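You operate a simulated robot arm through the tools that you are given. There is no shell and no other tool. Be economical: measure what you need, move in short steps, check, and stop when the job is done.

Carry out the task below with a simulated robot arm. There is one attempt and no reset: what you move stays moved.

JOB
Put the round cell that says "1150" from the work table top on top of the knob block and the round cell that says "1400" on the orange clay saucer.

The check looks at the end state, three seconds after you hand in, the way a careful person would. Anything else that was tipped, shoved, dropped, spilled or broken makes it a failure.

ROBOT AND FRAMES
A 6-joint arm with a two-finger parallel gripper, fixed in place. Base frame: the origin is at the foot of the arm, x ahead of it, y to its left, z up; the work surface is at about z = 0. Lengths are in m, angles in degrees, forces in N, time in s.
With the tool pointing down near the work surface it reaches from about 0.14 to 0.58 m from the base axis. Its first joint turns from -66.0 to 66.0 degrees. Payload 2.1 kg.
The TCP is the grasp point between the finger pads, 0.03 m short of the fingertips. In the tool frame z runs along the fingers and y along their closing line. The gripper opens to 0.094 m. The fingers are 0.028 m wide and 0.01 m thick; the gripper's body (0.05 by 0.096 m) begins 0.055 m behind the TCP.
Orientation is that of the tool frame in the base frame, as a unit quaternion [x, y, z, w]. With the fingers straight down and closing along the base's y, the tool's x points along the base's -x, its y along +y and its z along -z.

CONTROLS
- The arm moves only by the tool play_rows. Its argument "increments" is one flat list of numbers, 7 for each row, row after row: the turn, a rotation vector about the tool's x, y, z in degrees, then the shift along the tool's x, y, z in mm, then the finger opening in mm, from 0 to 94. In form: [ax, ay, az, dx, dy, dz, jaw, ax, ay, az, dx, dy, dz, jaw, ...]. A call has 1 to 10 rows; each row is the pose to reach, as a shift and turn from the pose commanded when the call began, along the tool's axes at that moment. Each row takes 0.2 s and may step no farther than 0.05 m and 8.6 degrees from the row before; otherwise, or with a gripper value out of range, the whole call is refused. A pose out of reach is approached as far as the arm can. The call stops where the force on the tool passes 40 N (or 10 N more than at its start, if that is more) or the arm is blocked; 0.2 s more then pass. Each finger travels about 0.072 m/s and halts on what it meets, pressing with about 21 N; the grip force reading is that of the motor and also rises with nothing between the fingers. The clock runs only during rows and for 0.2 s after the last one: add rows that repeat a pose to give the fingers time. It gives the time, the measured TCP pose, the force on the tool (base axes), the opening and the grip force at its end, in the units of the frame above (readings bear some noise), and new pictures: "pictures" is both (left out), scene, wrist or none.
- Cameras (640 x 400 px; columns grow to the right, rows downward): "scene" is fixed at [0.0467, -0.3823, 0.4705]; the picture's right is [0.80, -0.60, 0.00], its down [-0.36, -0.48, -0.81] and it looks along [0.48, 0.64, -0.59] (base axes); focal length 242 px, centre (320, 200). "wrist" rides on the gripper at [0.076, 0.014, -0.103] in the tool frame; the picture's right is [-0.18, 0.98, 0.00], its down [-0.75, -0.14, -0.64] and it looks along [-0.63, -0.12, 0.77] (tool axes); focal length 243 px, centre (320, 200). There is no depth. A picture from a camera that has moved, and an enlarged one, comes with that camera's place and axes in the base frame and with its lens. The place of the scene camera against the robot may be out by one fixed shift of up to 0.025 m in any direction.
- close_up(camera, box): a new picture of the part [left, top, right, bottom] of that camera's present view, enlarged. No time passes.
- job_done(): hands the job in; it is judged then, once.

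Go step by step. Nothing tells you positions but the pictures and the camera data: compare them with the known pose of the tool, close in by small moves and look again before you grip or let go. The budget is 90 turns and 170 pictures, counting those below and the enlarged ones. Unless the task says otherwise, let go and move clear before handing in, and close with one line.

The tools are called after ">>>" by a JSON object that holds its "method" and its "body". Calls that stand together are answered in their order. play_rows: Moves the arm, as the interface text tells. Its arguments: {"type":"object","properties":{"increments":{"type":"array"},"pictures":{"type":"string","enum":["both","scene","wrist","none"]}},"required":["increments"]} The other tools are called the same way: close_up (camera, box) takes an enlarged picture of a part of a camera's view; job_done () hands the job in.

At the start:

```text
t: 0.0
tcp_pos: [0.3349, -0.1042, 0.3367]
tcp_rot: [0.0, 1.0, 0.0, 0.001]
ft_force: [-0.2, -0.3, -0.4]
gripper_width: 0.094
gripper_force: 0.0
```

scene: 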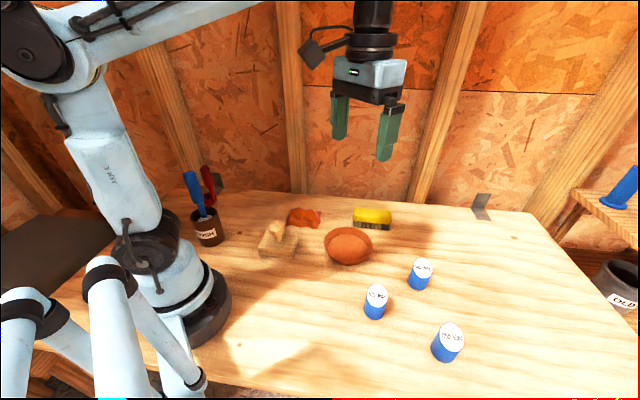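
wrist: 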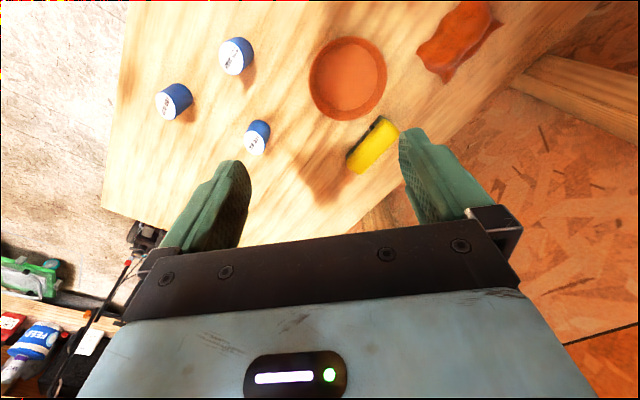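

I see three blue cells with white labels on the table, a clay saucer, and a wooden knob block. I'll zoom in to read the labels.

>>> {"method": "close_up", "body": {"camera": "scene", "box": [350, 250, 480, 370]}}

>>> {"method": "close_up", "body": {"camera": "scene", "box": [240, 190, 400, 290]}}

>>> {"method": "close_up", "body": {"camera": "wrist", "box": [140, 20, 300, 170]}}

```text
3.33 times, centred on (415, 310) of scene
camera zoom: at [0.0467, -0.3823, 0.4705], right [0.8, -0.6, 0.0], down [-0.36, -0.48, -0.81], along [0.48, 0.64, -0.59], focal length 806 px, centre (3, -167)
```

zoom: 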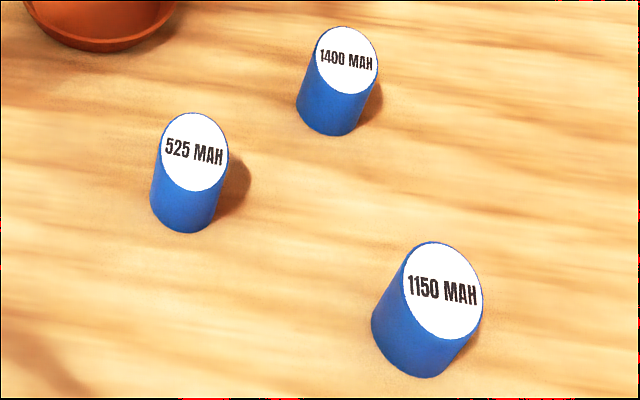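

```text
4.00 times, centred on (320, 240) of scene
camera zoom: at [0.0467, -0.3823, 0.4705], right [0.8, -0.6, 0.0], down [-0.36, -0.48, -0.81], along [0.48, 0.64, -0.59], focal length 967 px, centre (320, 40)
```

zoom: 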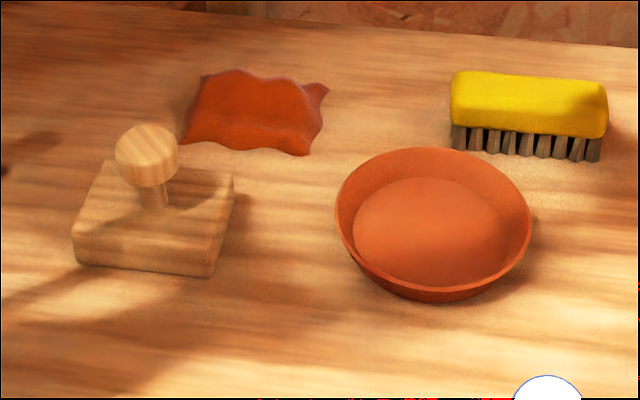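

```text
2.67 times, centred on (220, 95) of wrist
camera zoom: at [0.2586, -0.0881, 0.439], right [0.18, 0.98, 0.0], down [0.75, -0.14, 0.64], along [0.63, -0.12, -0.77], focal length 647 px, centre (587, 480)
```

zoom: 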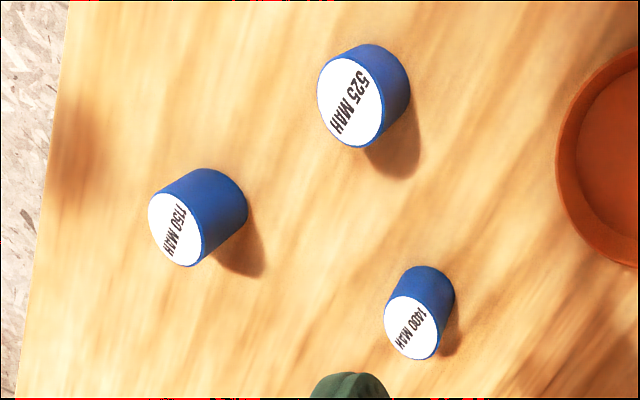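

The 1150 cell is near (0.342, -0.348), the 1400 near (0.43, -0.24), the saucer near (0.366, -0.065) and the knob near (0.247, 0.07). Next I'll move above the 1150 cell and look again.

>>> {"method": "play_rows", "body": {"increments": [0, 0, 0, -1, -40, 20, 94, 0, 0, 0, -2, -80, 40, 94, 0, 0, 0, -3, -120, 60, 94, 0, 0, 0, -4, -160, 80, 94, 0, 0, 0, -5, -200, 100, 94, 0, 0, 0, -7, -244, 120, 94, 0, 0, 0, -7, -244, 137, 94, 0, 0, 0, -7, -244, 137, 94]}}

```text
t: 1.8
tcp_pos: [0.3421, -0.3488, 0.2006]
tcp_rot: [-0.001, 1.0, 0.0, 0.001]
ft_force: [0.3, 0.3, 0.6]
gripper_width: 0.0944
gripper_force: 0.1
camera wrist: at [0.2659, -0.3328, 0.3024], right [0.18, 0.98, 0.0], down [0.75, -0.14, 0.64], along [0.63, -0.12, -0.77], focal length 243 px, centre (320, 200)
```

scene: 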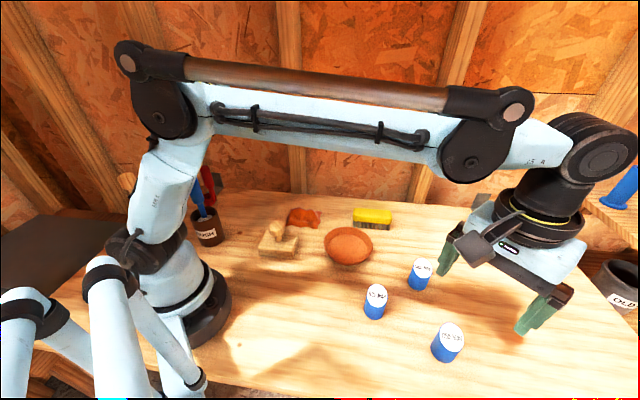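
wrist: 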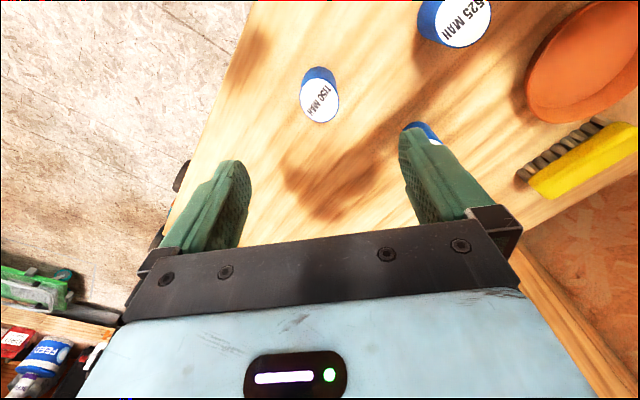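

The 1150 cell computes to (0.345, -0.349), directly under the gripper and about 53 mm tall. Next I'll descend and check before gripping.

>>> {"method": "play_rows", "body": {"increments": [0, 0, 0, -3, 0, 40, 94, 0, 0, 0, -3, 0, 80, 94, 0, 0, 0, -3, 0, 105, 94, 0, 0, 0, -3, 0, 105, 94]}}

```text
t: 2.8
tcp_pos: [0.3449, -0.3476, 0.0955]
tcp_rot: [0.0, 1.0, -0.001, 0.0]
ft_force: [0.3, 0.9, 0.1]
gripper_width: 0.0942
gripper_force: 0.0
camera wrist: at [0.2691, -0.332, 0.1969], right [0.18, 0.98, 0.0], down [0.75, -0.14, 0.64], along [0.63, -0.12, -0.77], focal length 243 px, centre (320, 200)
```

scene: 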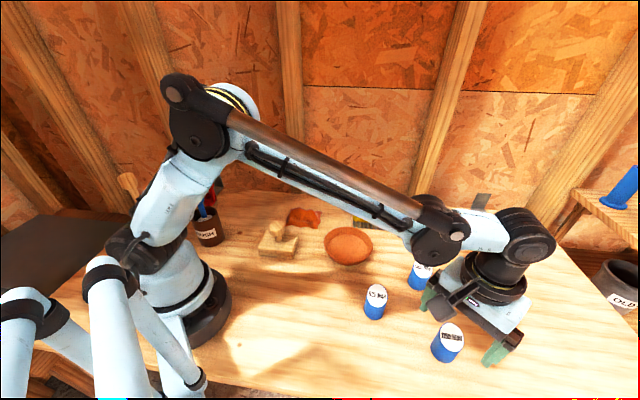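
wrist: 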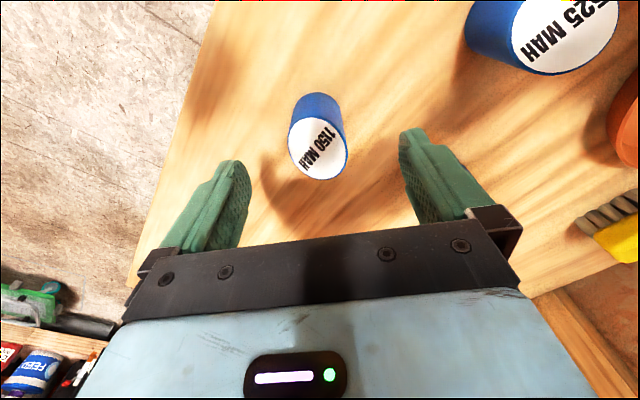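

The cell is centred between the fingers. I'll go down the last 53 mm and close.

>>> {"method": "play_rows", "body": {"increments": [0, 0, 0, 1, 0, 27, 94, 0, 0, 0, 1, 0, 53, 94, 0, 0, 0, 1, 0, 53, 60, 0, 0, 0, 1, 0, 53, 45, 0, 0, 0, 1, 0, 53, 30, 0, 0, 0, 1, 0, 53, 30, 0, 0, 0, 1, 0, 53, 30]}}

```text
t: 4.4
tcp_pos: [0.3441, -0.3467, 0.0436]
tcp_rot: [0.001, 1.0, 0.0, 0.001]
ft_force: [0.8, -0.4, -0.1]
gripper_width: 0.0387
gripper_force: 21.0
camera wrist: at [0.2683, -0.3313, 0.1445], right [0.18, 0.98, 0.0], down [0.75, -0.14, 0.64], along [0.63, -0.12, -0.77], focal length 243 px, centre (320, 200)
```

scene: 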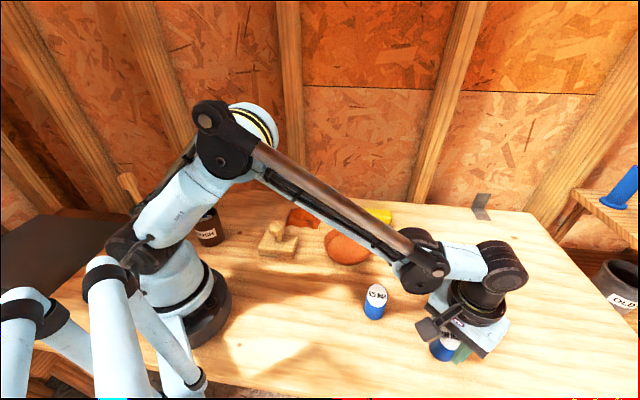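
wrist: 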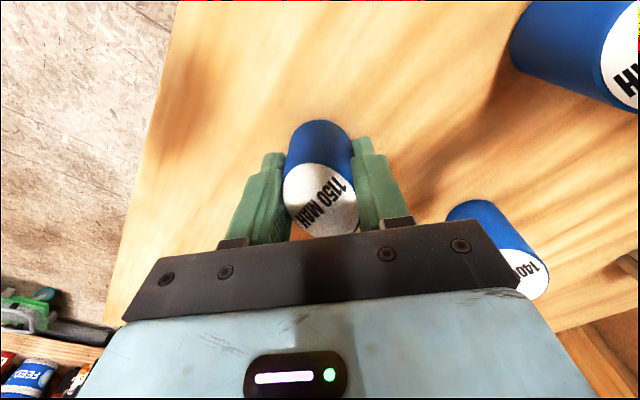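

Gripped at 38.7 mm. I'll lift straight up, then carry it toward the knob block and stop short to look.

>>> {"method": "play_rows", "body": {"increments": [0, 0, 0, 0, 0, -40, 30, 0, 0, 0, 0, 0, -80, 30, 0, 0, 0, 0, 0, -120, 30, 0, 0, 0, 0, 0, -160, 30, 0, 0, 0, 0, 0, -180, 30, 0, 0, 0, 0, 0, -180, 30], "pictures": "wrist"}}

>>> {"method": "play_rows", "body": {"increments": [0, 0, 0, 10, 40, 0, 30, 0, 0, 0, 20, 80, 0, 30, 0, 0, 0, 30, 120, 0, 30, 0, 0, 0, 40, 160, 0, 30, 0, 0, 0, 50, 200, 0, 30, 0, 0, 0, 60, 240, 0, 30, 0, 0, 0, 70, 280, 0, 30, 0, 0, 0, 80, 320, 0, 30, 0, 0, 0, 95, 345, 0, 30, 0, 0, 0, 95, 345, 0, 30]}}

```text
t: 5.8
tcp_pos: [0.3442, -0.3474, 0.2224]
tcp_rot: [0.0, 1.0, 0.0, 0.001]
ft_force: [-0.3, 0.1, -0.5]
gripper_width: 0.0391
gripper_force: 20.8
camera wrist: at [0.2681, -0.3317, 0.3235], right [0.18, 0.98, 0.0], down [0.75, -0.14, 0.64], along [0.63, -0.12, -0.77], focal length 243 px, centre (320, 200)
```

wrist: 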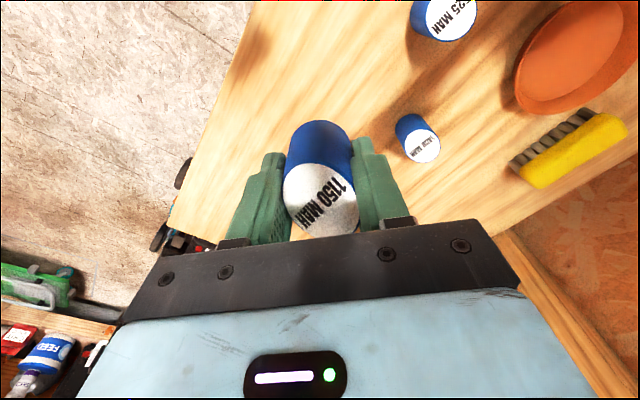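

```text
t: 8.0
tcp_pos: [0.2475, -0.002, 0.2214]
tcp_rot: [0.0, 1.0, 0.0, 0.001]
ft_force: [0.7, 0.5, -0.8]
gripper_width: 0.0389
gripper_force: 21.3
camera wrist: at [0.1721, 0.0131, 0.3241], right [0.18, 0.98, 0.0], down [0.75, -0.14, 0.64], along [0.63, -0.12, -0.77], focal length 243 px, centre (320, 200)
```

scene: 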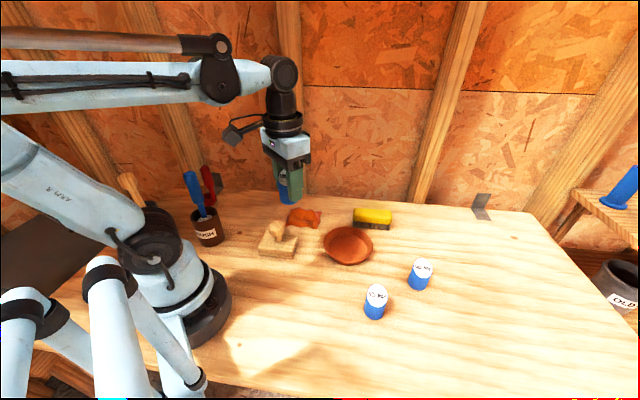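
wrist: 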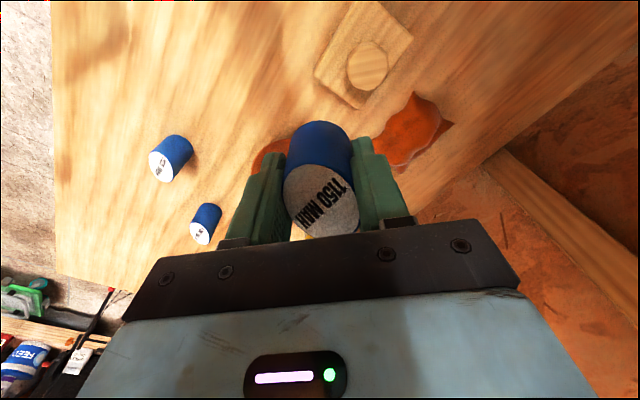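

The knob block shows beside the held cell, with the knob near (0.23, 0.047). I'll zoom in here and then take a second view for parallax to get the knob's height.

>>> {"method": "close_up", "body": {"camera": "wrist", "box": [300, 0, 430, 110]}}

>>> {"method": "play_rows", "body": {"increments": [0, 0, 0, 30, -30, 0, 30, 0, 0, 0, 40, -60, 0, 30, 0, 0, 0, 60, -60, 30, 30, 0, 0, 0, 60, -60, 60, 30, 0, 0, 0, 60, -60, 60, 30], "pictures": "both"}}

>>> {"method": "close_up", "body": {"camera": "scene", "box": [240, 200, 320, 270]}}

```text
3.64 times, centred on (365, 55) of wrist
camera zoom: at [0.1721, 0.0131, 0.3241], right [0.18, 0.98, 0.0], down [0.75, -0.14, 0.64], along [0.63, -0.12, -0.77], focal length 882 px, centre (156, 727)
```

zoom: 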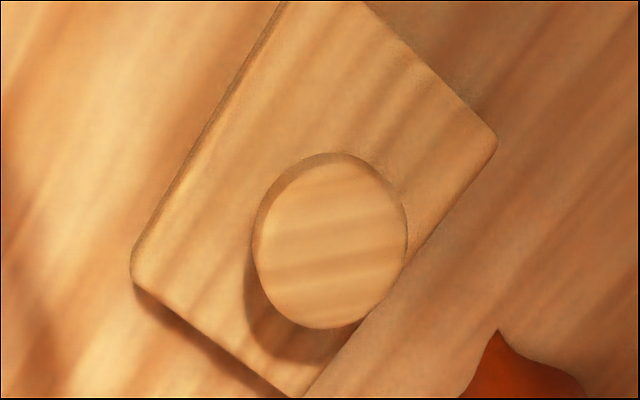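

```text
t: 9.2
tcp_pos: [0.1874, -0.0632, 0.1619]
tcp_rot: [-0.001, 1.0, 0.001, 0.001]
ft_force: [0.5, 0.2, -0.1]
gripper_width: 0.0386
gripper_force: 21.1
camera wrist: at [0.1121, -0.0475, 0.2637], right [0.18, 0.98, 0.0], down [0.75, -0.14, 0.64], along [0.63, -0.12, -0.77], focal length 243 px, centre (320, 200)
```

scene: 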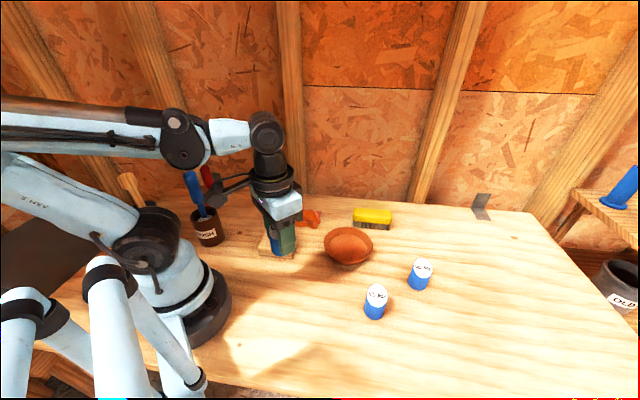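
wrist: 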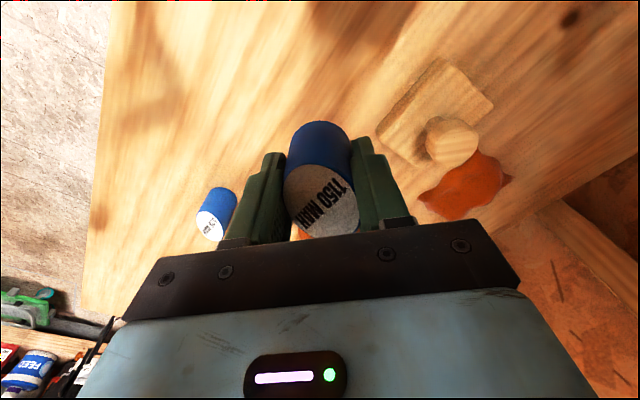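

```text
5.71 times, centred on (280, 235) of scene
camera zoom: at [0.0467, -0.3823, 0.4705], right [0.8, -0.6, 0.0], down [-0.36, -0.48, -0.81], along [0.48, 0.64, -0.59], focal length 1382 px, centre (549, 0)
```

zoom: 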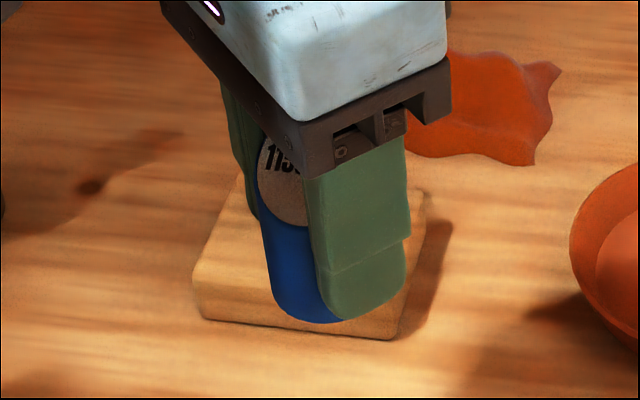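

>>> {"method": "close_up", "body": {"camera": "wrist", "box": [370, 50, 510, 180]}}

```text
3.08 times, centred on (440, 115) of wrist
camera zoom: at [0.1121, -0.0475, 0.2637], right [0.18, 0.98, 0.0], down [0.75, -0.14, 0.64], along [0.63, -0.12, -0.77], focal length 746 px, centre (-49, 462)
```

zoom: 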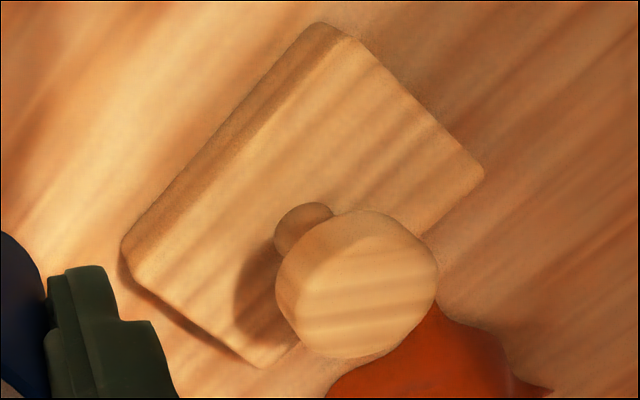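

Two views put the knob top at (0.230, 0.049, 0.070), flat and about 39 mm across. I'll bring the cell over it with about 37 mm of clearance.

>>> {"method": "play_rows", "body": {"increments": [0, 0, 0, -15, 37, -15, 30, 0, 0, 0, -30, 75, -15, 30, 0, 0, 0, -41, 112, -10, 30, 0, 0, 0, -41, 112, 12, 30, 0, 0, 0, -41, 112, 12, 30]}}

>>> {"method": "close_up", "body": {"camera": "scene", "box": [230, 170, 330, 270]}}

>>> {"method": "close_up", "body": {"camera": "wrist", "box": [240, 40, 400, 240]}}

```text
t: 10.4
tcp_pos: [0.2289, 0.0501, 0.1494]
tcp_rot: [0.0, 1.0, 0.0, 0.0]
ft_force: [-0.3, 0.6, -0.2]
gripper_width: 0.039
gripper_force: 20.5
camera wrist: at [0.153, 0.0659, 0.2516], right [0.18, 0.98, 0.0], down [0.75, -0.14, 0.64], along [0.63, -0.12, -0.77], focal length 243 px, centre (320, 200)
```

scene: 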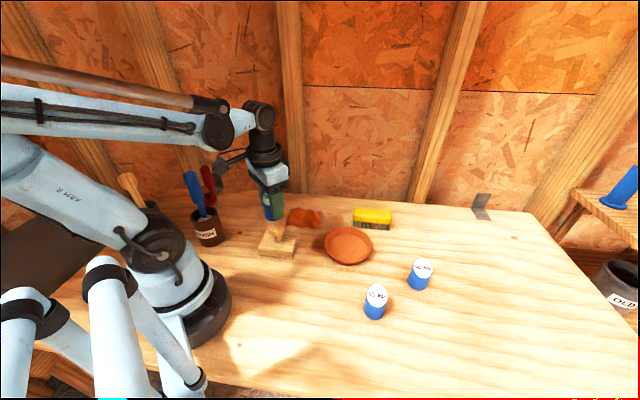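
wrist: 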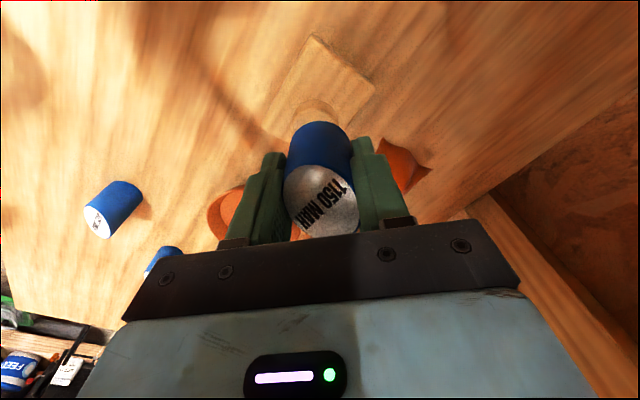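

```text
4.00 times, centred on (280, 220) of scene
camera zoom: at [0.0468, -0.3823, 0.4705], right [0.8, -0.6, 0.0], down [-0.36, -0.48, -0.81], along [0.48, 0.64, -0.59], focal length 967 px, centre (480, 120)
```

zoom: 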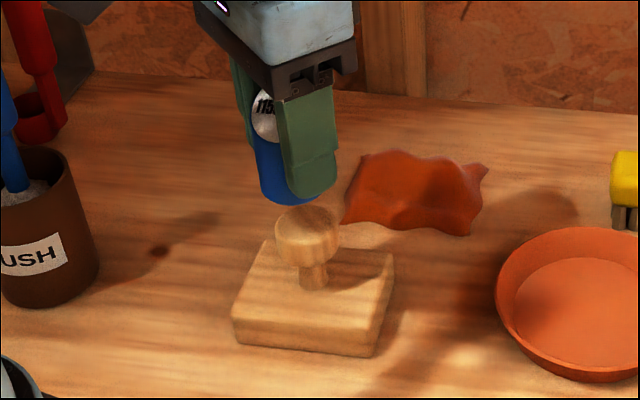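

```text
2.00 times, centred on (320, 140) of wrist
camera zoom: at [0.153, 0.0659, 0.2516], right [0.18, 0.98, 0.0], down [0.75, -0.14, 0.64], along [0.63, -0.12, -0.77], focal length 485 px, centre (320, 320)
```

zoom: 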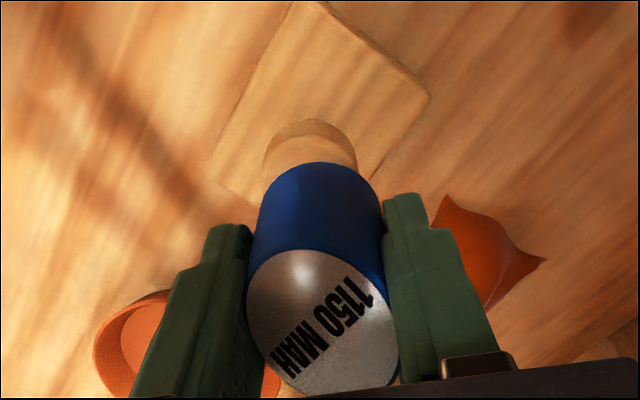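

The alignment matches the prediction to about 1 mm. I'll lower to roughly 6 mm above the knob and check.

>>> {"method": "play_rows", "body": {"increments": [0, 0, 0, -1, -1, 15, 30, 0, 0, 0, -1, -1, 29, 30, 0, 0, 0, -1, -1, 29, 30], "pictures": "none"}}

>>> {"method": "close_up", "body": {"camera": "scene", "box": [240, 180, 320, 260]}}

>>> {"method": "close_up", "body": {"camera": "wrist", "box": [260, 60, 380, 200]}}

```text
t: 11.2
tcp_pos: [0.2313, 0.0508, 0.1226]
tcp_rot: [-0.001, 1.0, 0.0, 0.001]
ft_force: [-0.8, 0.8, 17.1]
gripper_width: 0.0388
gripper_force: 21.2
```

```text
5.00 times, centred on (280, 220) of scene
camera zoom: at [0.0467, -0.3823, 0.4705], right [0.8, -0.6, 0.0], down [-0.36, -0.48, -0.81], along [0.48, 0.64, -0.59], focal length 1209 px, centre (520, 100)
```

zoom: 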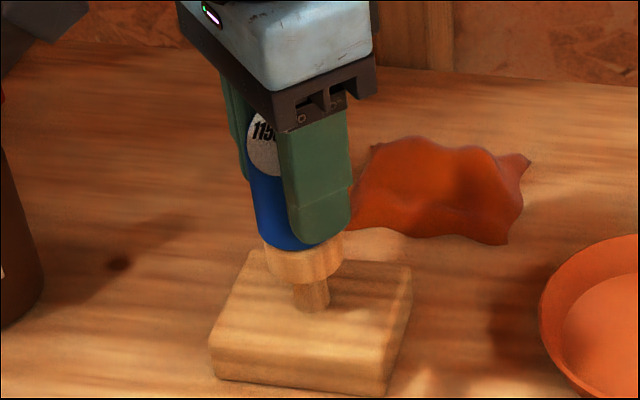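

```text
2.86 times, centred on (320, 130) of wrist
camera zoom: at [0.1546, 0.0647, 0.2233], right [0.18, 0.98, 0.0], down [0.75, -0.14, 0.64], along [0.63, -0.12, -0.77], focal length 693 px, centre (320, 400)
```

zoom: 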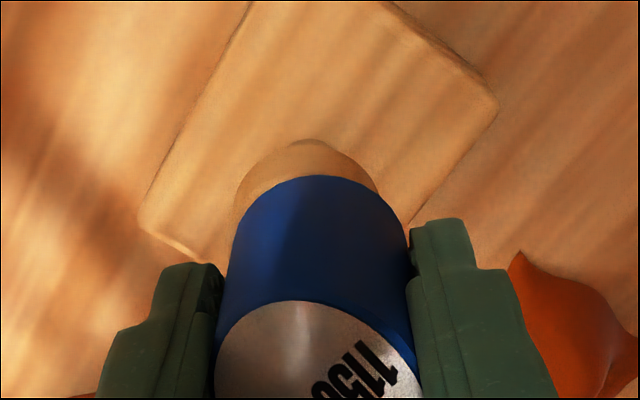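

The cell touched the knob earlier than expected, at TCP z of about 0.1225 with 17 N, and it sits about 3 mm too far in +y. I'll lift 8 mm, shift it and recheck.

>>> {"method": "play_rows", "body": {"increments": [0, 0, 0, 0, 0, -8, 30, 0, 0, 0, -1, -3, -8, 30, 0, 0, 0, -1, -3, -8, 30], "pictures": "none"}}

>>> {"method": "close_up", "body": {"camera": "scene", "box": [240, 180, 320, 260]}}

>>> {"method": "close_up", "body": {"camera": "wrist", "box": [260, 60, 380, 200]}}

```text
t: 12.0
tcp_pos: [0.2314, 0.0453, 0.1301]
tcp_rot: [0.0, 1.0, 0.0, 0.002]
ft_force: [-0.5, -1.3, -0.1]
gripper_width: 0.0388
gripper_force: 20.9
```

```text
5.00 times, centred on (280, 220) of scene
camera zoom: at [0.0467, -0.3823, 0.4705], right [0.8, -0.6, 0.0], down [-0.36, -0.48, -0.81], along [0.48, 0.64, -0.59], focal length 1209 px, centre (520, 100)
```

zoom: 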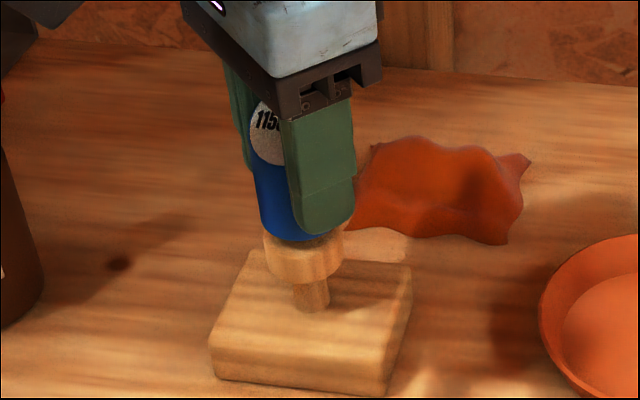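

```text
2.86 times, centred on (320, 130) of wrist
camera zoom: at [0.1558, 0.0616, 0.2311], right [0.18, 0.98, 0.0], down [0.75, -0.14, 0.64], along [0.63, -0.12, -0.77], focal length 693 px, centre (320, 400)
```

zoom: 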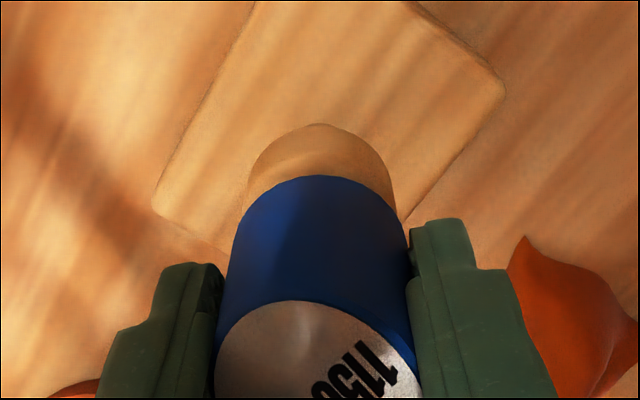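

Left–right alignment now looks good in both views. I'll zoom in tighter to check the x alignment.

>>> {"method": "close_up", "body": {"camera": "wrist", "box": [295, 95, 355, 135]}}

>>> {"method": "close_up", "body": {"camera": "scene", "box": [284, 215, 316, 239]}}

```text
10.00 times, centred on (325, 115) of wrist
camera zoom: at [0.1558, 0.0616, 0.2311], right [0.18, 0.98, 0.0], down [0.75, -0.14, 0.64], along [0.63, -0.12, -0.77], focal length 2426 px, centre (270, 1050)
```

zoom: 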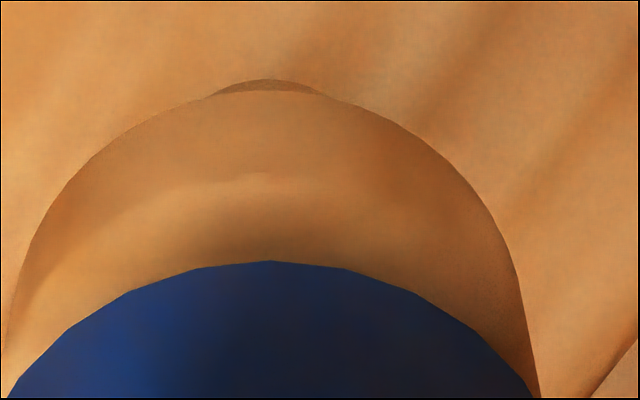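

```text
16.00 times, centred on (300, 227) of scene
camera zoom: at [0.0467, -0.3823, 0.4705], right [0.8, -0.6, 0.0], down [-0.36, -0.48, -0.81], along [0.48, 0.64, -0.59], focal length 3869 px, centre (640, -232)
```

zoom: 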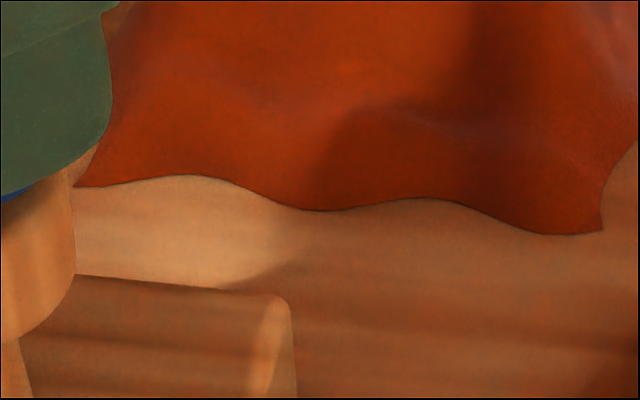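

x looks possibly 2 mm off, so I'll take a close scene view around the cell's bottom and the knob.

>>> {"method": "close_up", "body": {"camera": "scene", "box": [258, 210, 298, 242]}}

```text
12.50 times, centred on (278, 226) of scene
camera zoom: at [0.0467, -0.3823, 0.4705], right [0.8, -0.6, 0.0], down [-0.36, -0.48, -0.81], along [0.48, 0.64, -0.59], focal length 3022 px, centre (845, -125)
```

zoom: 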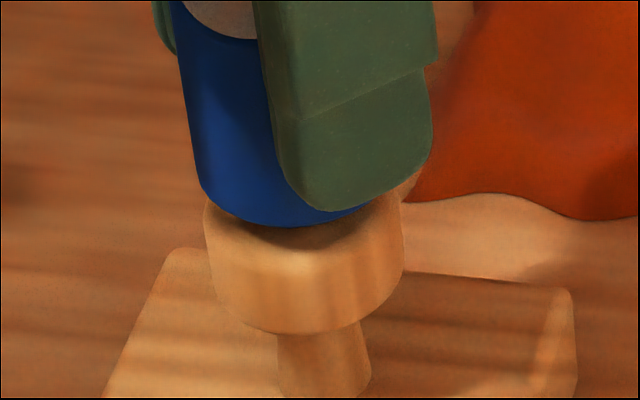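

Alignment is within about 1–2 mm in both views, which is fine for a 39 mm cell on a 39 mm knob. I'll lower gently.

>>> {"method": "play_rows", "body": {"increments": [0, 0, 0, 0, -0.5, 4, 30, 0, 0, 0, 0, -0.5, 6, 30, 0, 0, 0, 0, -0.5, 6, 30], "pictures": "none"}}

>>> {"method": "close_up", "body": {"camera": "scene", "box": [258, 210, 298, 242]}}

```text
t: 12.8
tcp_pos: [0.2327, 0.0444, 0.124]
tcp_rot: [0.0, 1.0, 0.0, 0.001]
ft_force: [0.2, -0.3, -0.5]
gripper_width: 0.0388
gripper_force: 21.4
```

```text
12.50 times, centred on (278, 226) of scene
camera zoom: at [0.0467, -0.3823, 0.4705], right [0.8, -0.6, 0.0], down [-0.36, -0.48, -0.81], along [0.48, 0.64, -0.59], focal length 3022 px, centre (845, -125)
```

zoom: 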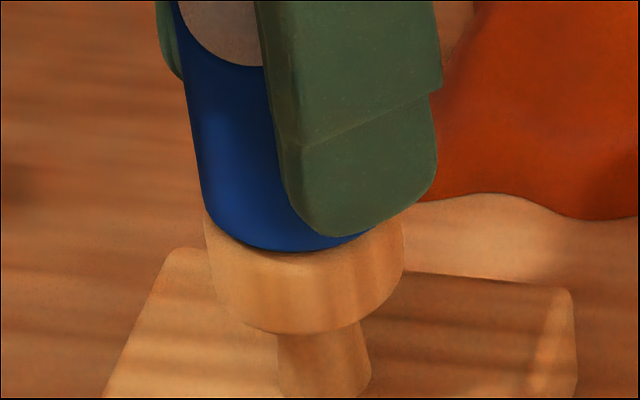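

Left edges are aligned and there's no contact yet. I'll ease it down another 1.5 mm.

>>> {"method": "play_rows", "body": {"increments": [0, 0, 0, 1, 0, 0.5, 30, 0, 0, 0, 1, 0, 1.2, 30, 0, 0, 0, 1, 0, 1.2, 30], "pictures": "none"}}

```text
t: 13.6
tcp_pos: [0.2311, 0.0444, 0.1215]
tcp_rot: [0.001, 1.0, 0.0, 0.0]
ft_force: [-0.9, 0.1, -1.1]
gripper_width: 0.0385
gripper_force: 21.0
```

>>> {"method": "play_rows", "body": {"increments": [0, 0, 0, 0, 0, 0.7, 30, 0, 0, 0, 0, 0, 0.7, 30], "pictures": "none"}}

```text
t: 14.2
tcp_pos: [0.2312, 0.045, 0.1216]
tcp_rot: [-0.001, 1.0, 0.0, 0.001]
ft_force: [-2.8, 1.3, 15.3]
gripper_width: 0.0386
gripper_force: 20.7
```

Contact. I'll relieve the pressure slightly, then open slowly and look.

>>> {"method": "play_rows", "body": {"increments": [0, 0, 0, 0, 0, -0.5, 30, 0, 0, 0, 0, 0, -0.5, 30, 0, 0, 0, 0, 0, -0.5, 42, 0, 0, 0, 0, 0, -0.5, 50, 0, 0, 0, 0, 0, -0.5, 62, 0, 0, 0, 0, 0, -0.5, 62]}}

>>> {"method": "close_up", "body": {"camera": "scene", "box": [240, 180, 320, 260]}}

```text
t: 15.6
tcp_pos: [0.2307, 0.0444, 0.1215]
tcp_rot: [0.0, 1.0, -0.001, 0.001]
ft_force: [-0.2, -0.1, -0.2]
gripper_width: 0.0621
gripper_force: 0.0
camera wrist: at [0.1548, 0.0604, 0.2235], right [0.18, 0.98, 0.0], down [0.75, -0.14, 0.64], along [0.63, -0.12, -0.77], focal length 243 px, centre (320, 200)
```

scene: 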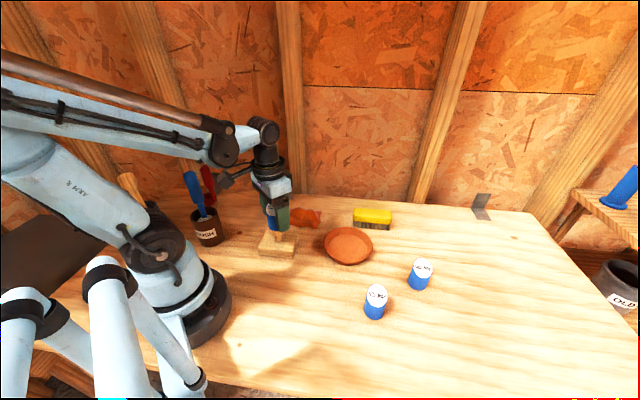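
wrist: 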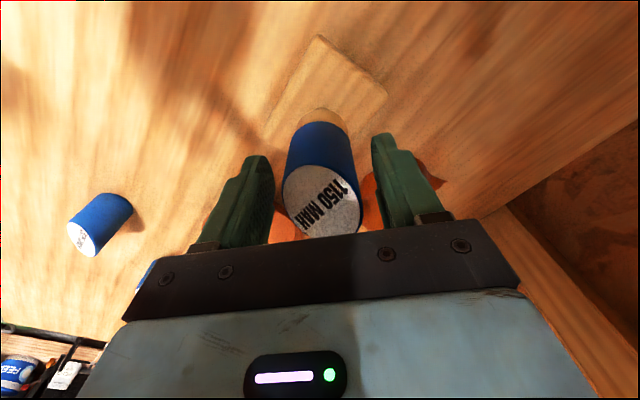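

```text
5.00 times, centred on (280, 220) of scene
camera zoom: at [0.0467, -0.3823, 0.4705], right [0.8, -0.6, 0.0], down [-0.36, -0.48, -0.81], along [0.48, 0.64, -0.59], focal length 1209 px, centre (520, 100)
```

zoom: 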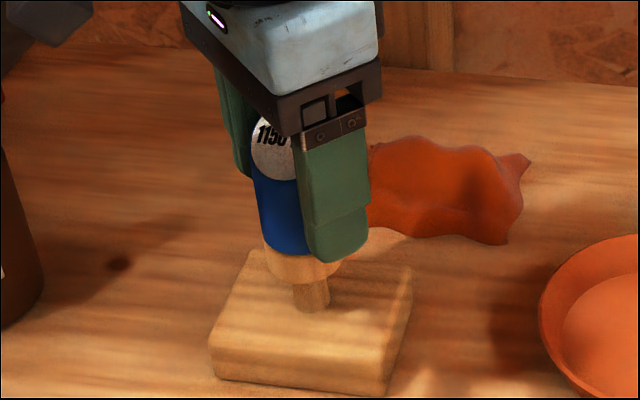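

The cell stands on the knob. I'll rise straight up.

>>> {"method": "play_rows", "body": {"increments": [0, 0, 0, 0, 0, -15, 66, 0, 0, 0, 0, 0, -45, 70, 0, 0, 0, 0, 0, -90, 80, 0, 0, 0, 0, 0, -130, 94, 0, 0, 0, 0, 0, -130, 94]}}

>>> {"method": "close_up", "body": {"camera": "scene", "box": [240, 180, 320, 260]}}

```text
t: 16.8
tcp_pos: [0.2299, 0.0446, 0.2521]
tcp_rot: [0.001, 1.0, 0.0, 0.001]
ft_force: [-0.8, -0.6, -0.3]
gripper_width: 0.094
gripper_force: 0.1
camera wrist: at [0.1551, 0.0604, 0.3534], right [0.18, 0.98, 0.0], down [0.75, -0.14, 0.64], along [0.63, -0.12, -0.77], focal length 243 px, centre (320, 200)
```

scene: 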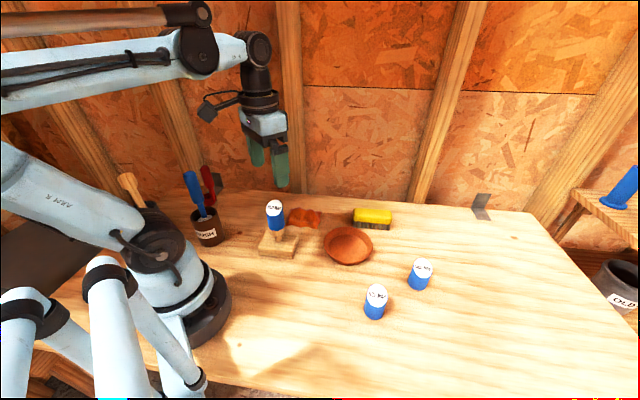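
wrist: 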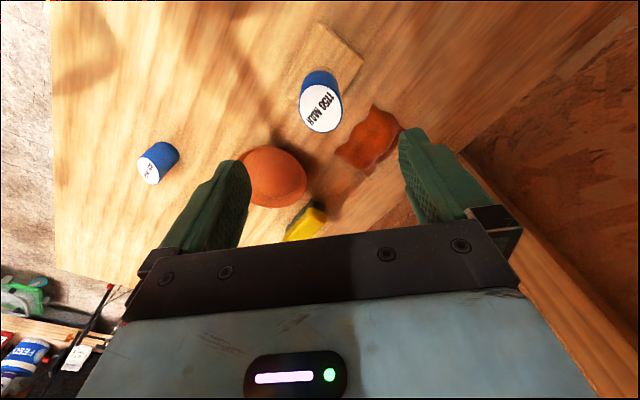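

```text
5.00 times, centred on (280, 220) of scene
camera zoom: at [0.0467, -0.3823, 0.4705], right [0.8, -0.6, 0.0], down [-0.36, -0.48, -0.81], along [0.48, 0.64, -0.59], focal length 1209 px, centre (520, 100)
```

zoom: 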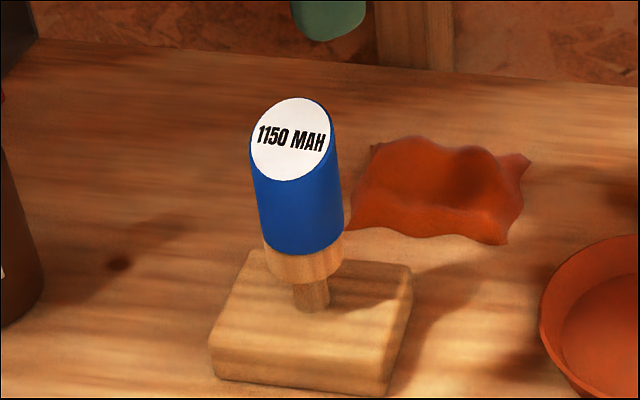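

The 1150 cell is well seated on the knob. Next I'll move over the 1400 cell near (0.43, -0.238).

>>> {"method": "play_rows", "body": {"increments": [0, 0, 0, -25, -35, 0, 94, 0, 0, 0, -50, -71, 0, 94, 0, 0, 0, -75, -106, 0, 94, 0, 0, 0, -100, -141, 0, 94, 0, 0, 0, -125, -176, 0, 94, 0, 0, 0, -150, -212, 0, 94, 0, 0, 0, -175, -247, 15, 94, 0, 0, 0, -199, -282, 40, 94, 0, 0, 0, -199, -282, 70, 94, 0, 0, 0, -199, -282, 70, 94]}}

>>> {"method": "close_up", "body": {"camera": "wrist", "box": [240, 40, 400, 200]}}

```text
t: 19.0
tcp_pos: [0.4294, -0.237, 0.1808]
tcp_rot: [0.0, 1.0, 0.0, 0.0]
ft_force: [-0.3, 0.7, 1.0]
gripper_width: 0.0941
gripper_force: 0.0
camera wrist: at [0.3543, -0.2214, 0.2827], right [0.18, 0.98, 0.0], down [0.75, -0.14, 0.64], along [0.63, -0.12, -0.77], focal length 243 px, centre (320, 200)
```

scene: 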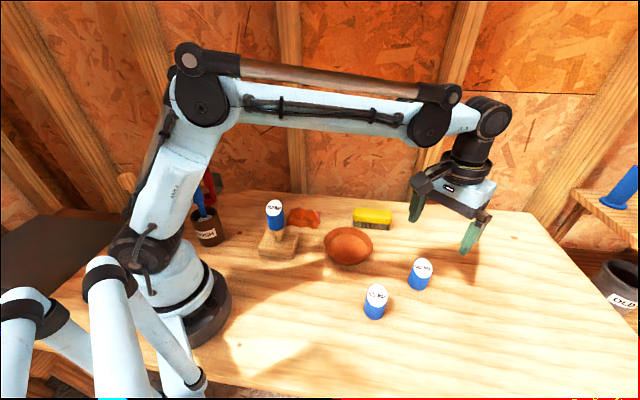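
wrist: 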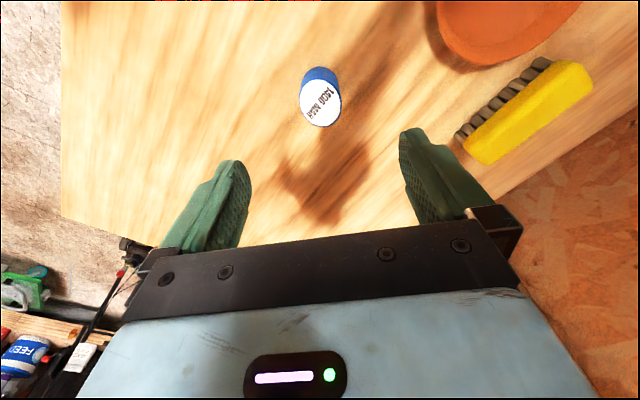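

```text
2.50 times, centred on (320, 120) of wrist
camera zoom: at [0.3543, -0.2214, 0.2827], right [0.18, 0.98, 0.0], down [0.75, -0.14, 0.64], along [0.63, -0.12, -0.77], focal length 606 px, centre (320, 400)
```

zoom: 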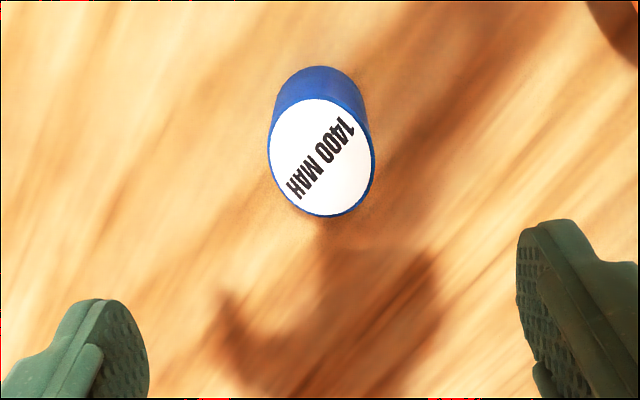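

The 1400 cell is at about (0.429, -0.235), 2 mm off in y. I'll correct that, descend and grip.

>>> {"method": "play_rows", "body": {"increments": [0, 0, 0, 1, 2, 40, 94, 0, 0, 0, 1, 2, 75, 94, 0, 0, 0, 1, 2, 75, 94], "pictures": "wrist"}}

```text
t: 19.8
tcp_pos: [0.4295, -0.2357, 0.1061]
tcp_rot: [0.0, 1.0, 0.0, 0.001]
ft_force: [0.7, 0.6, -0.3]
gripper_width: 0.0941
gripper_force: 0.1
camera wrist: at [0.3528, -0.2188, 0.2081], right [0.18, 0.98, 0.0], down [0.75, -0.14, 0.64], along [0.63, -0.12, -0.77], focal length 243 px, centre (320, 200)
```

wrist: 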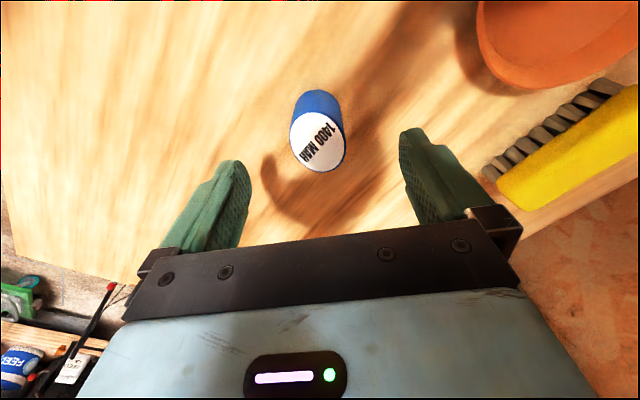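

Centred. I'll go down 64 mm and close.

>>> {"method": "play_rows", "body": {"increments": [0, 0, 0, 0, 0, 32, 94, 0, 0, 0, 0, 0, 64, 94, 0, 0, 0, 0, 0, 64, 60, 0, 0, 0, 0, 0, 64, 45, 0, 0, 0, 0, 0, 64, 25, 0, 0, 0, 0, 0, 64, 25, 0, 0, 0, 0, 0, 64, 25], "pictures": "wrist"}}

>>> {"method": "play_rows", "body": {"increments": [0, 0, 0, 0, 0, -40, 25, 0, 0, 0, 0, 0, -80, 25, 0, 0, 0, 0, 0, -120, 25, 0, 0, 0, 0, 0, -140, 25, 0, 0, 0, 0, 0, -140, 25], "pictures": "both"}}

```text
t: 21.4
tcp_pos: [0.4291, -0.2345, 0.0436]
tcp_rot: [0.0, 1.0, 0.0, 0.001]
ft_force: [-0.4, -0.5, -0.3]
gripper_width: 0.0387
gripper_force: 21.3
camera wrist: at [0.3538, -0.2188, 0.1451], right [0.18, 0.98, 0.0], down [0.75, -0.14, 0.64], along [0.63, -0.12, -0.77], focal length 243 px, centre (320, 200)
```

wrist: 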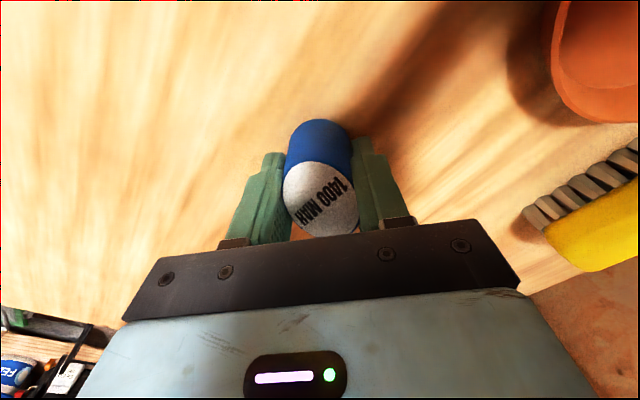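

```text
t: 22.6
tcp_pos: [0.4296, -0.236, 0.1833]
tcp_rot: [0.0, 1.0, -0.001, 0.001]
ft_force: [-0.8, -0.4, -0.4]
gripper_width: 0.0389
gripper_force: 21.5
camera wrist: at [0.3534, -0.2199, 0.2852], right [0.18, 0.98, 0.0], down [0.75, -0.14, 0.64], along [0.63, -0.12, -0.77], focal length 243 px, centre (320, 200)
```

scene: 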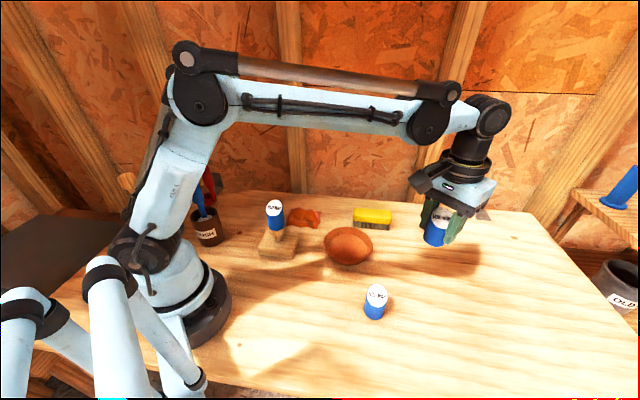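
wrist: 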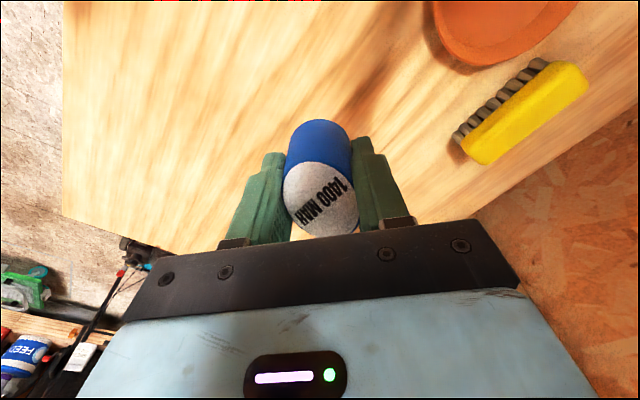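

Lifted. I'll move near the saucer and stop short, to view it beside the held cell.

>>> {"method": "play_rows", "body": {"increments": [0, 0, 0, 27, 35, 0, 25, 0, 0, 0, 54, 70, 0, 25, 0, 0, 0, 80, 100, 0, 25, 0, 0, 0, 80, 100, 0, 25]}}

>>> {"method": "close_up", "body": {"camera": "scene", "box": [300, 200, 400, 280]}}

```text
t: 23.6
tcp_pos: [0.3497, -0.1351, 0.183]
tcp_rot: [-0.001, 1.0, 0.0, 0.001]
ft_force: [0.0, 0.6, -1.1]
gripper_width: 0.0385
gripper_force: 21.2
camera wrist: at [0.2739, -0.1194, 0.2845], right [0.18, 0.98, 0.0], down [0.75, -0.14, 0.64], along [0.63, -0.12, -0.77], focal length 243 px, centre (320, 200)
```

scene: 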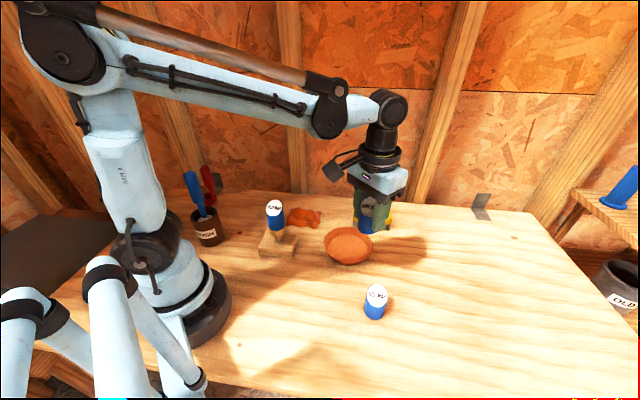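
wrist: 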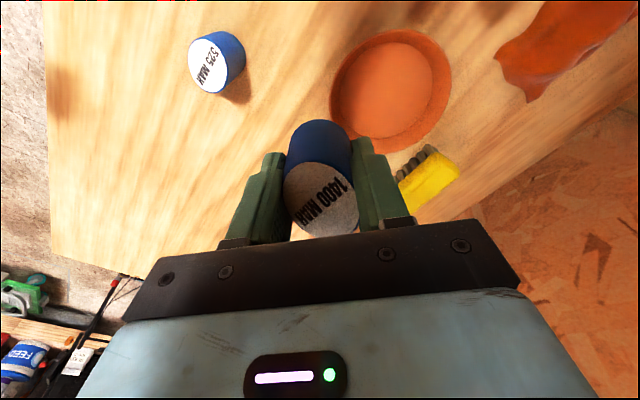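

```text
5.00 times, centred on (350, 240) of scene
camera zoom: at [0.0467, -0.3823, 0.4705], right [0.8, -0.6, 0.0], down [-0.36, -0.48, -0.81], along [0.48, 0.64, -0.59], focal length 1209 px, centre (170, 0)
```

zoom: 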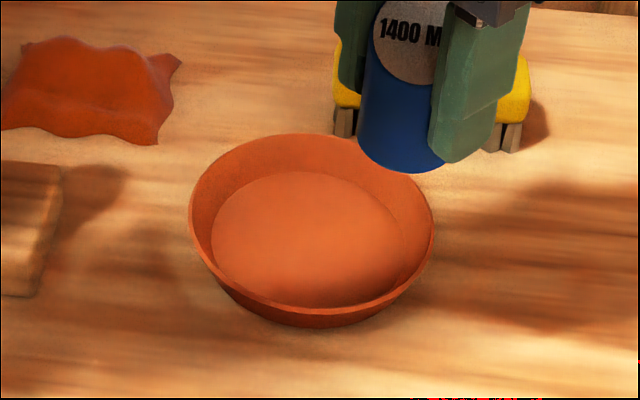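

The saucer floor centre is at about (0.364, -0.0645), with a floor about 98 mm across. I'll move over it and lower to about 70 mm above the floor.

>>> {"method": "play_rows", "body": {"increments": [0, 0, 0, -8, 35, 0, 25, 0, 0, 0, -15, 71, 0, 25, 0, 0, 0, -15, 71, 40, 25, 0, 0, 0, -15, 71, 75, 25, 0, 0, 0, -15, 71, 75, 25], "pictures": "wrist"}}

>>> {"method": "close_up", "body": {"camera": "scene", "box": [300, 190, 400, 280]}}

```text
t: 24.8
tcp_pos: [0.3644, -0.0642, 0.1064]
tcp_rot: [-0.001, 1.0, 0.0, 0.001]
ft_force: [-0.4, 0.3, -0.9]
gripper_width: 0.0387
gripper_force: 21.0
camera wrist: at [0.289, -0.0487, 0.2094], right [0.18, 0.98, 0.0], down [0.75, -0.14, 0.64], along [0.63, -0.12, -0.77], focal length 243 px, centre (320, 200)
```

wrist: 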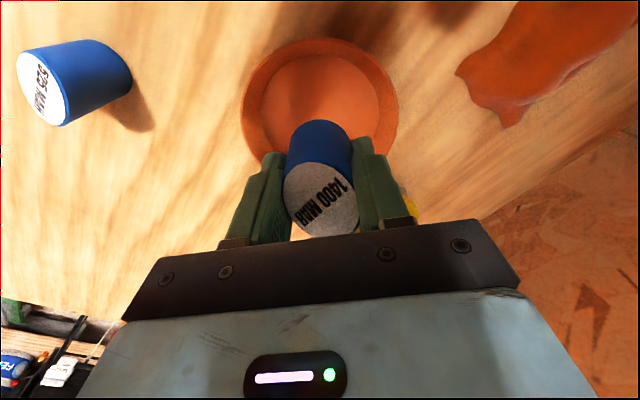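

```text
4.44 times, centred on (350, 235) of scene
camera zoom: at [0.0467, -0.3823, 0.4705], right [0.8, -0.6, 0.0], down [-0.36, -0.48, -0.81], along [0.48, 0.64, -0.59], focal length 1075 px, centre (187, 44)
```

zoom: 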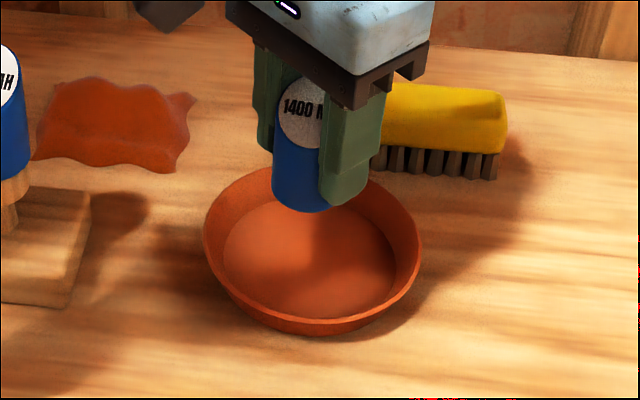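

Centred over the saucer. I'll lower in stages.

>>> {"method": "play_rows", "body": {"increments": [0, 0, 0, 0, 0, 25, 25, 0, 0, 0, 0, 0, 40, 25, 0, 0, 0, 0, 0, 50, 25, 0, 0, 0, 0, 0, 50, 25], "pictures": "none"}}

>>> {"method": "close_up", "body": {"camera": "scene", "box": [310, 200, 390, 270]}}

```text
t: 25.8
tcp_pos: [0.3654, -0.0644, 0.0581]
tcp_rot: [0.0, 1.0, 0.0, 0.001]
ft_force: [0.5, -0.1, -0.1]
gripper_width: 0.0388
gripper_force: 20.8
```

```text
5.71 times, centred on (350, 235) of scene
camera zoom: at [0.0467, -0.3823, 0.4705], right [0.8, -0.6, 0.0], down [-0.36, -0.48, -0.81], along [0.48, 0.64, -0.59], focal length 1382 px, centre (149, 0)
```

zoom: 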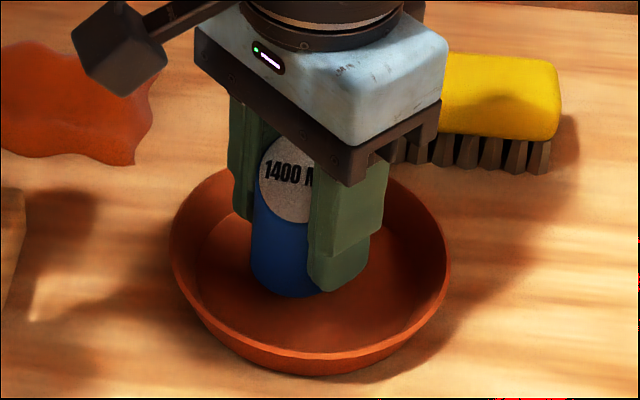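

>>> {"method": "play_rows", "body": {"increments": [0, 0, 0, 0, 0, 3, 25, 0, 0, 0, 0, 0, 5.5, 25, 0, 0, 0, 0, 0, 5.5, 25], "pictures": "none"}}

```text
t: 26.6
tcp_pos: [0.3632, -0.0635, 0.0531]
tcp_rot: [-0.001, 1.0, 0.0, 0.002]
ft_force: [0.2, 0.1, -1.4]
gripper_width: 0.0387
gripper_force: 21.1
```

>>> {"method": "play_rows", "body": {"increments": [0, 0, 0, 0, 0, 1, 25, 0, 0, 0, 0, 0, 2, 25, 0, 0, 0, 0, 0, 2, 25], "pictures": "none"}}

```text
t: 27.4
tcp_pos: [0.3638, -0.0639, 0.0511]
tcp_rot: [0.0, 1.0, 0.0, 0.0]
ft_force: [-0.8, 0.3, -1.0]
gripper_width: 0.0384
gripper_force: 21.2
```

>>> {"method": "play_rows", "body": {"increments": [0, 0, 0, 0, 0, 0.7, 25, 0, 0, 0, 0, 0, 1.4, 25, 0, 0, 0, 0, 0, 1.4, 25], "pictures": "none"}}

```text
t: 28.2
tcp_pos: [0.363, -0.0648, 0.0485]
tcp_rot: [-0.001, 1.0, 0.0, 0.002]
ft_force: [-0.5, -0.7, 2.8]
gripper_width: 0.0389
gripper_force: 20.8
```

>>> {"method": "play_rows", "body": {"increments": [0, 0, 0, 0, 0, 0.4, 25, 0, 0, 0, 0, 0, 0.4, 25], "pictures": "none"}}

```text
t: 28.8
tcp_pos: [0.3633, -0.0648, 0.0493]
tcp_rot: [-0.001, 1.0, 0.0, 0.001]
ft_force: [-1.2, -0.6, 18.7]
gripper_width: 0.0387
gripper_force: 20.8
```

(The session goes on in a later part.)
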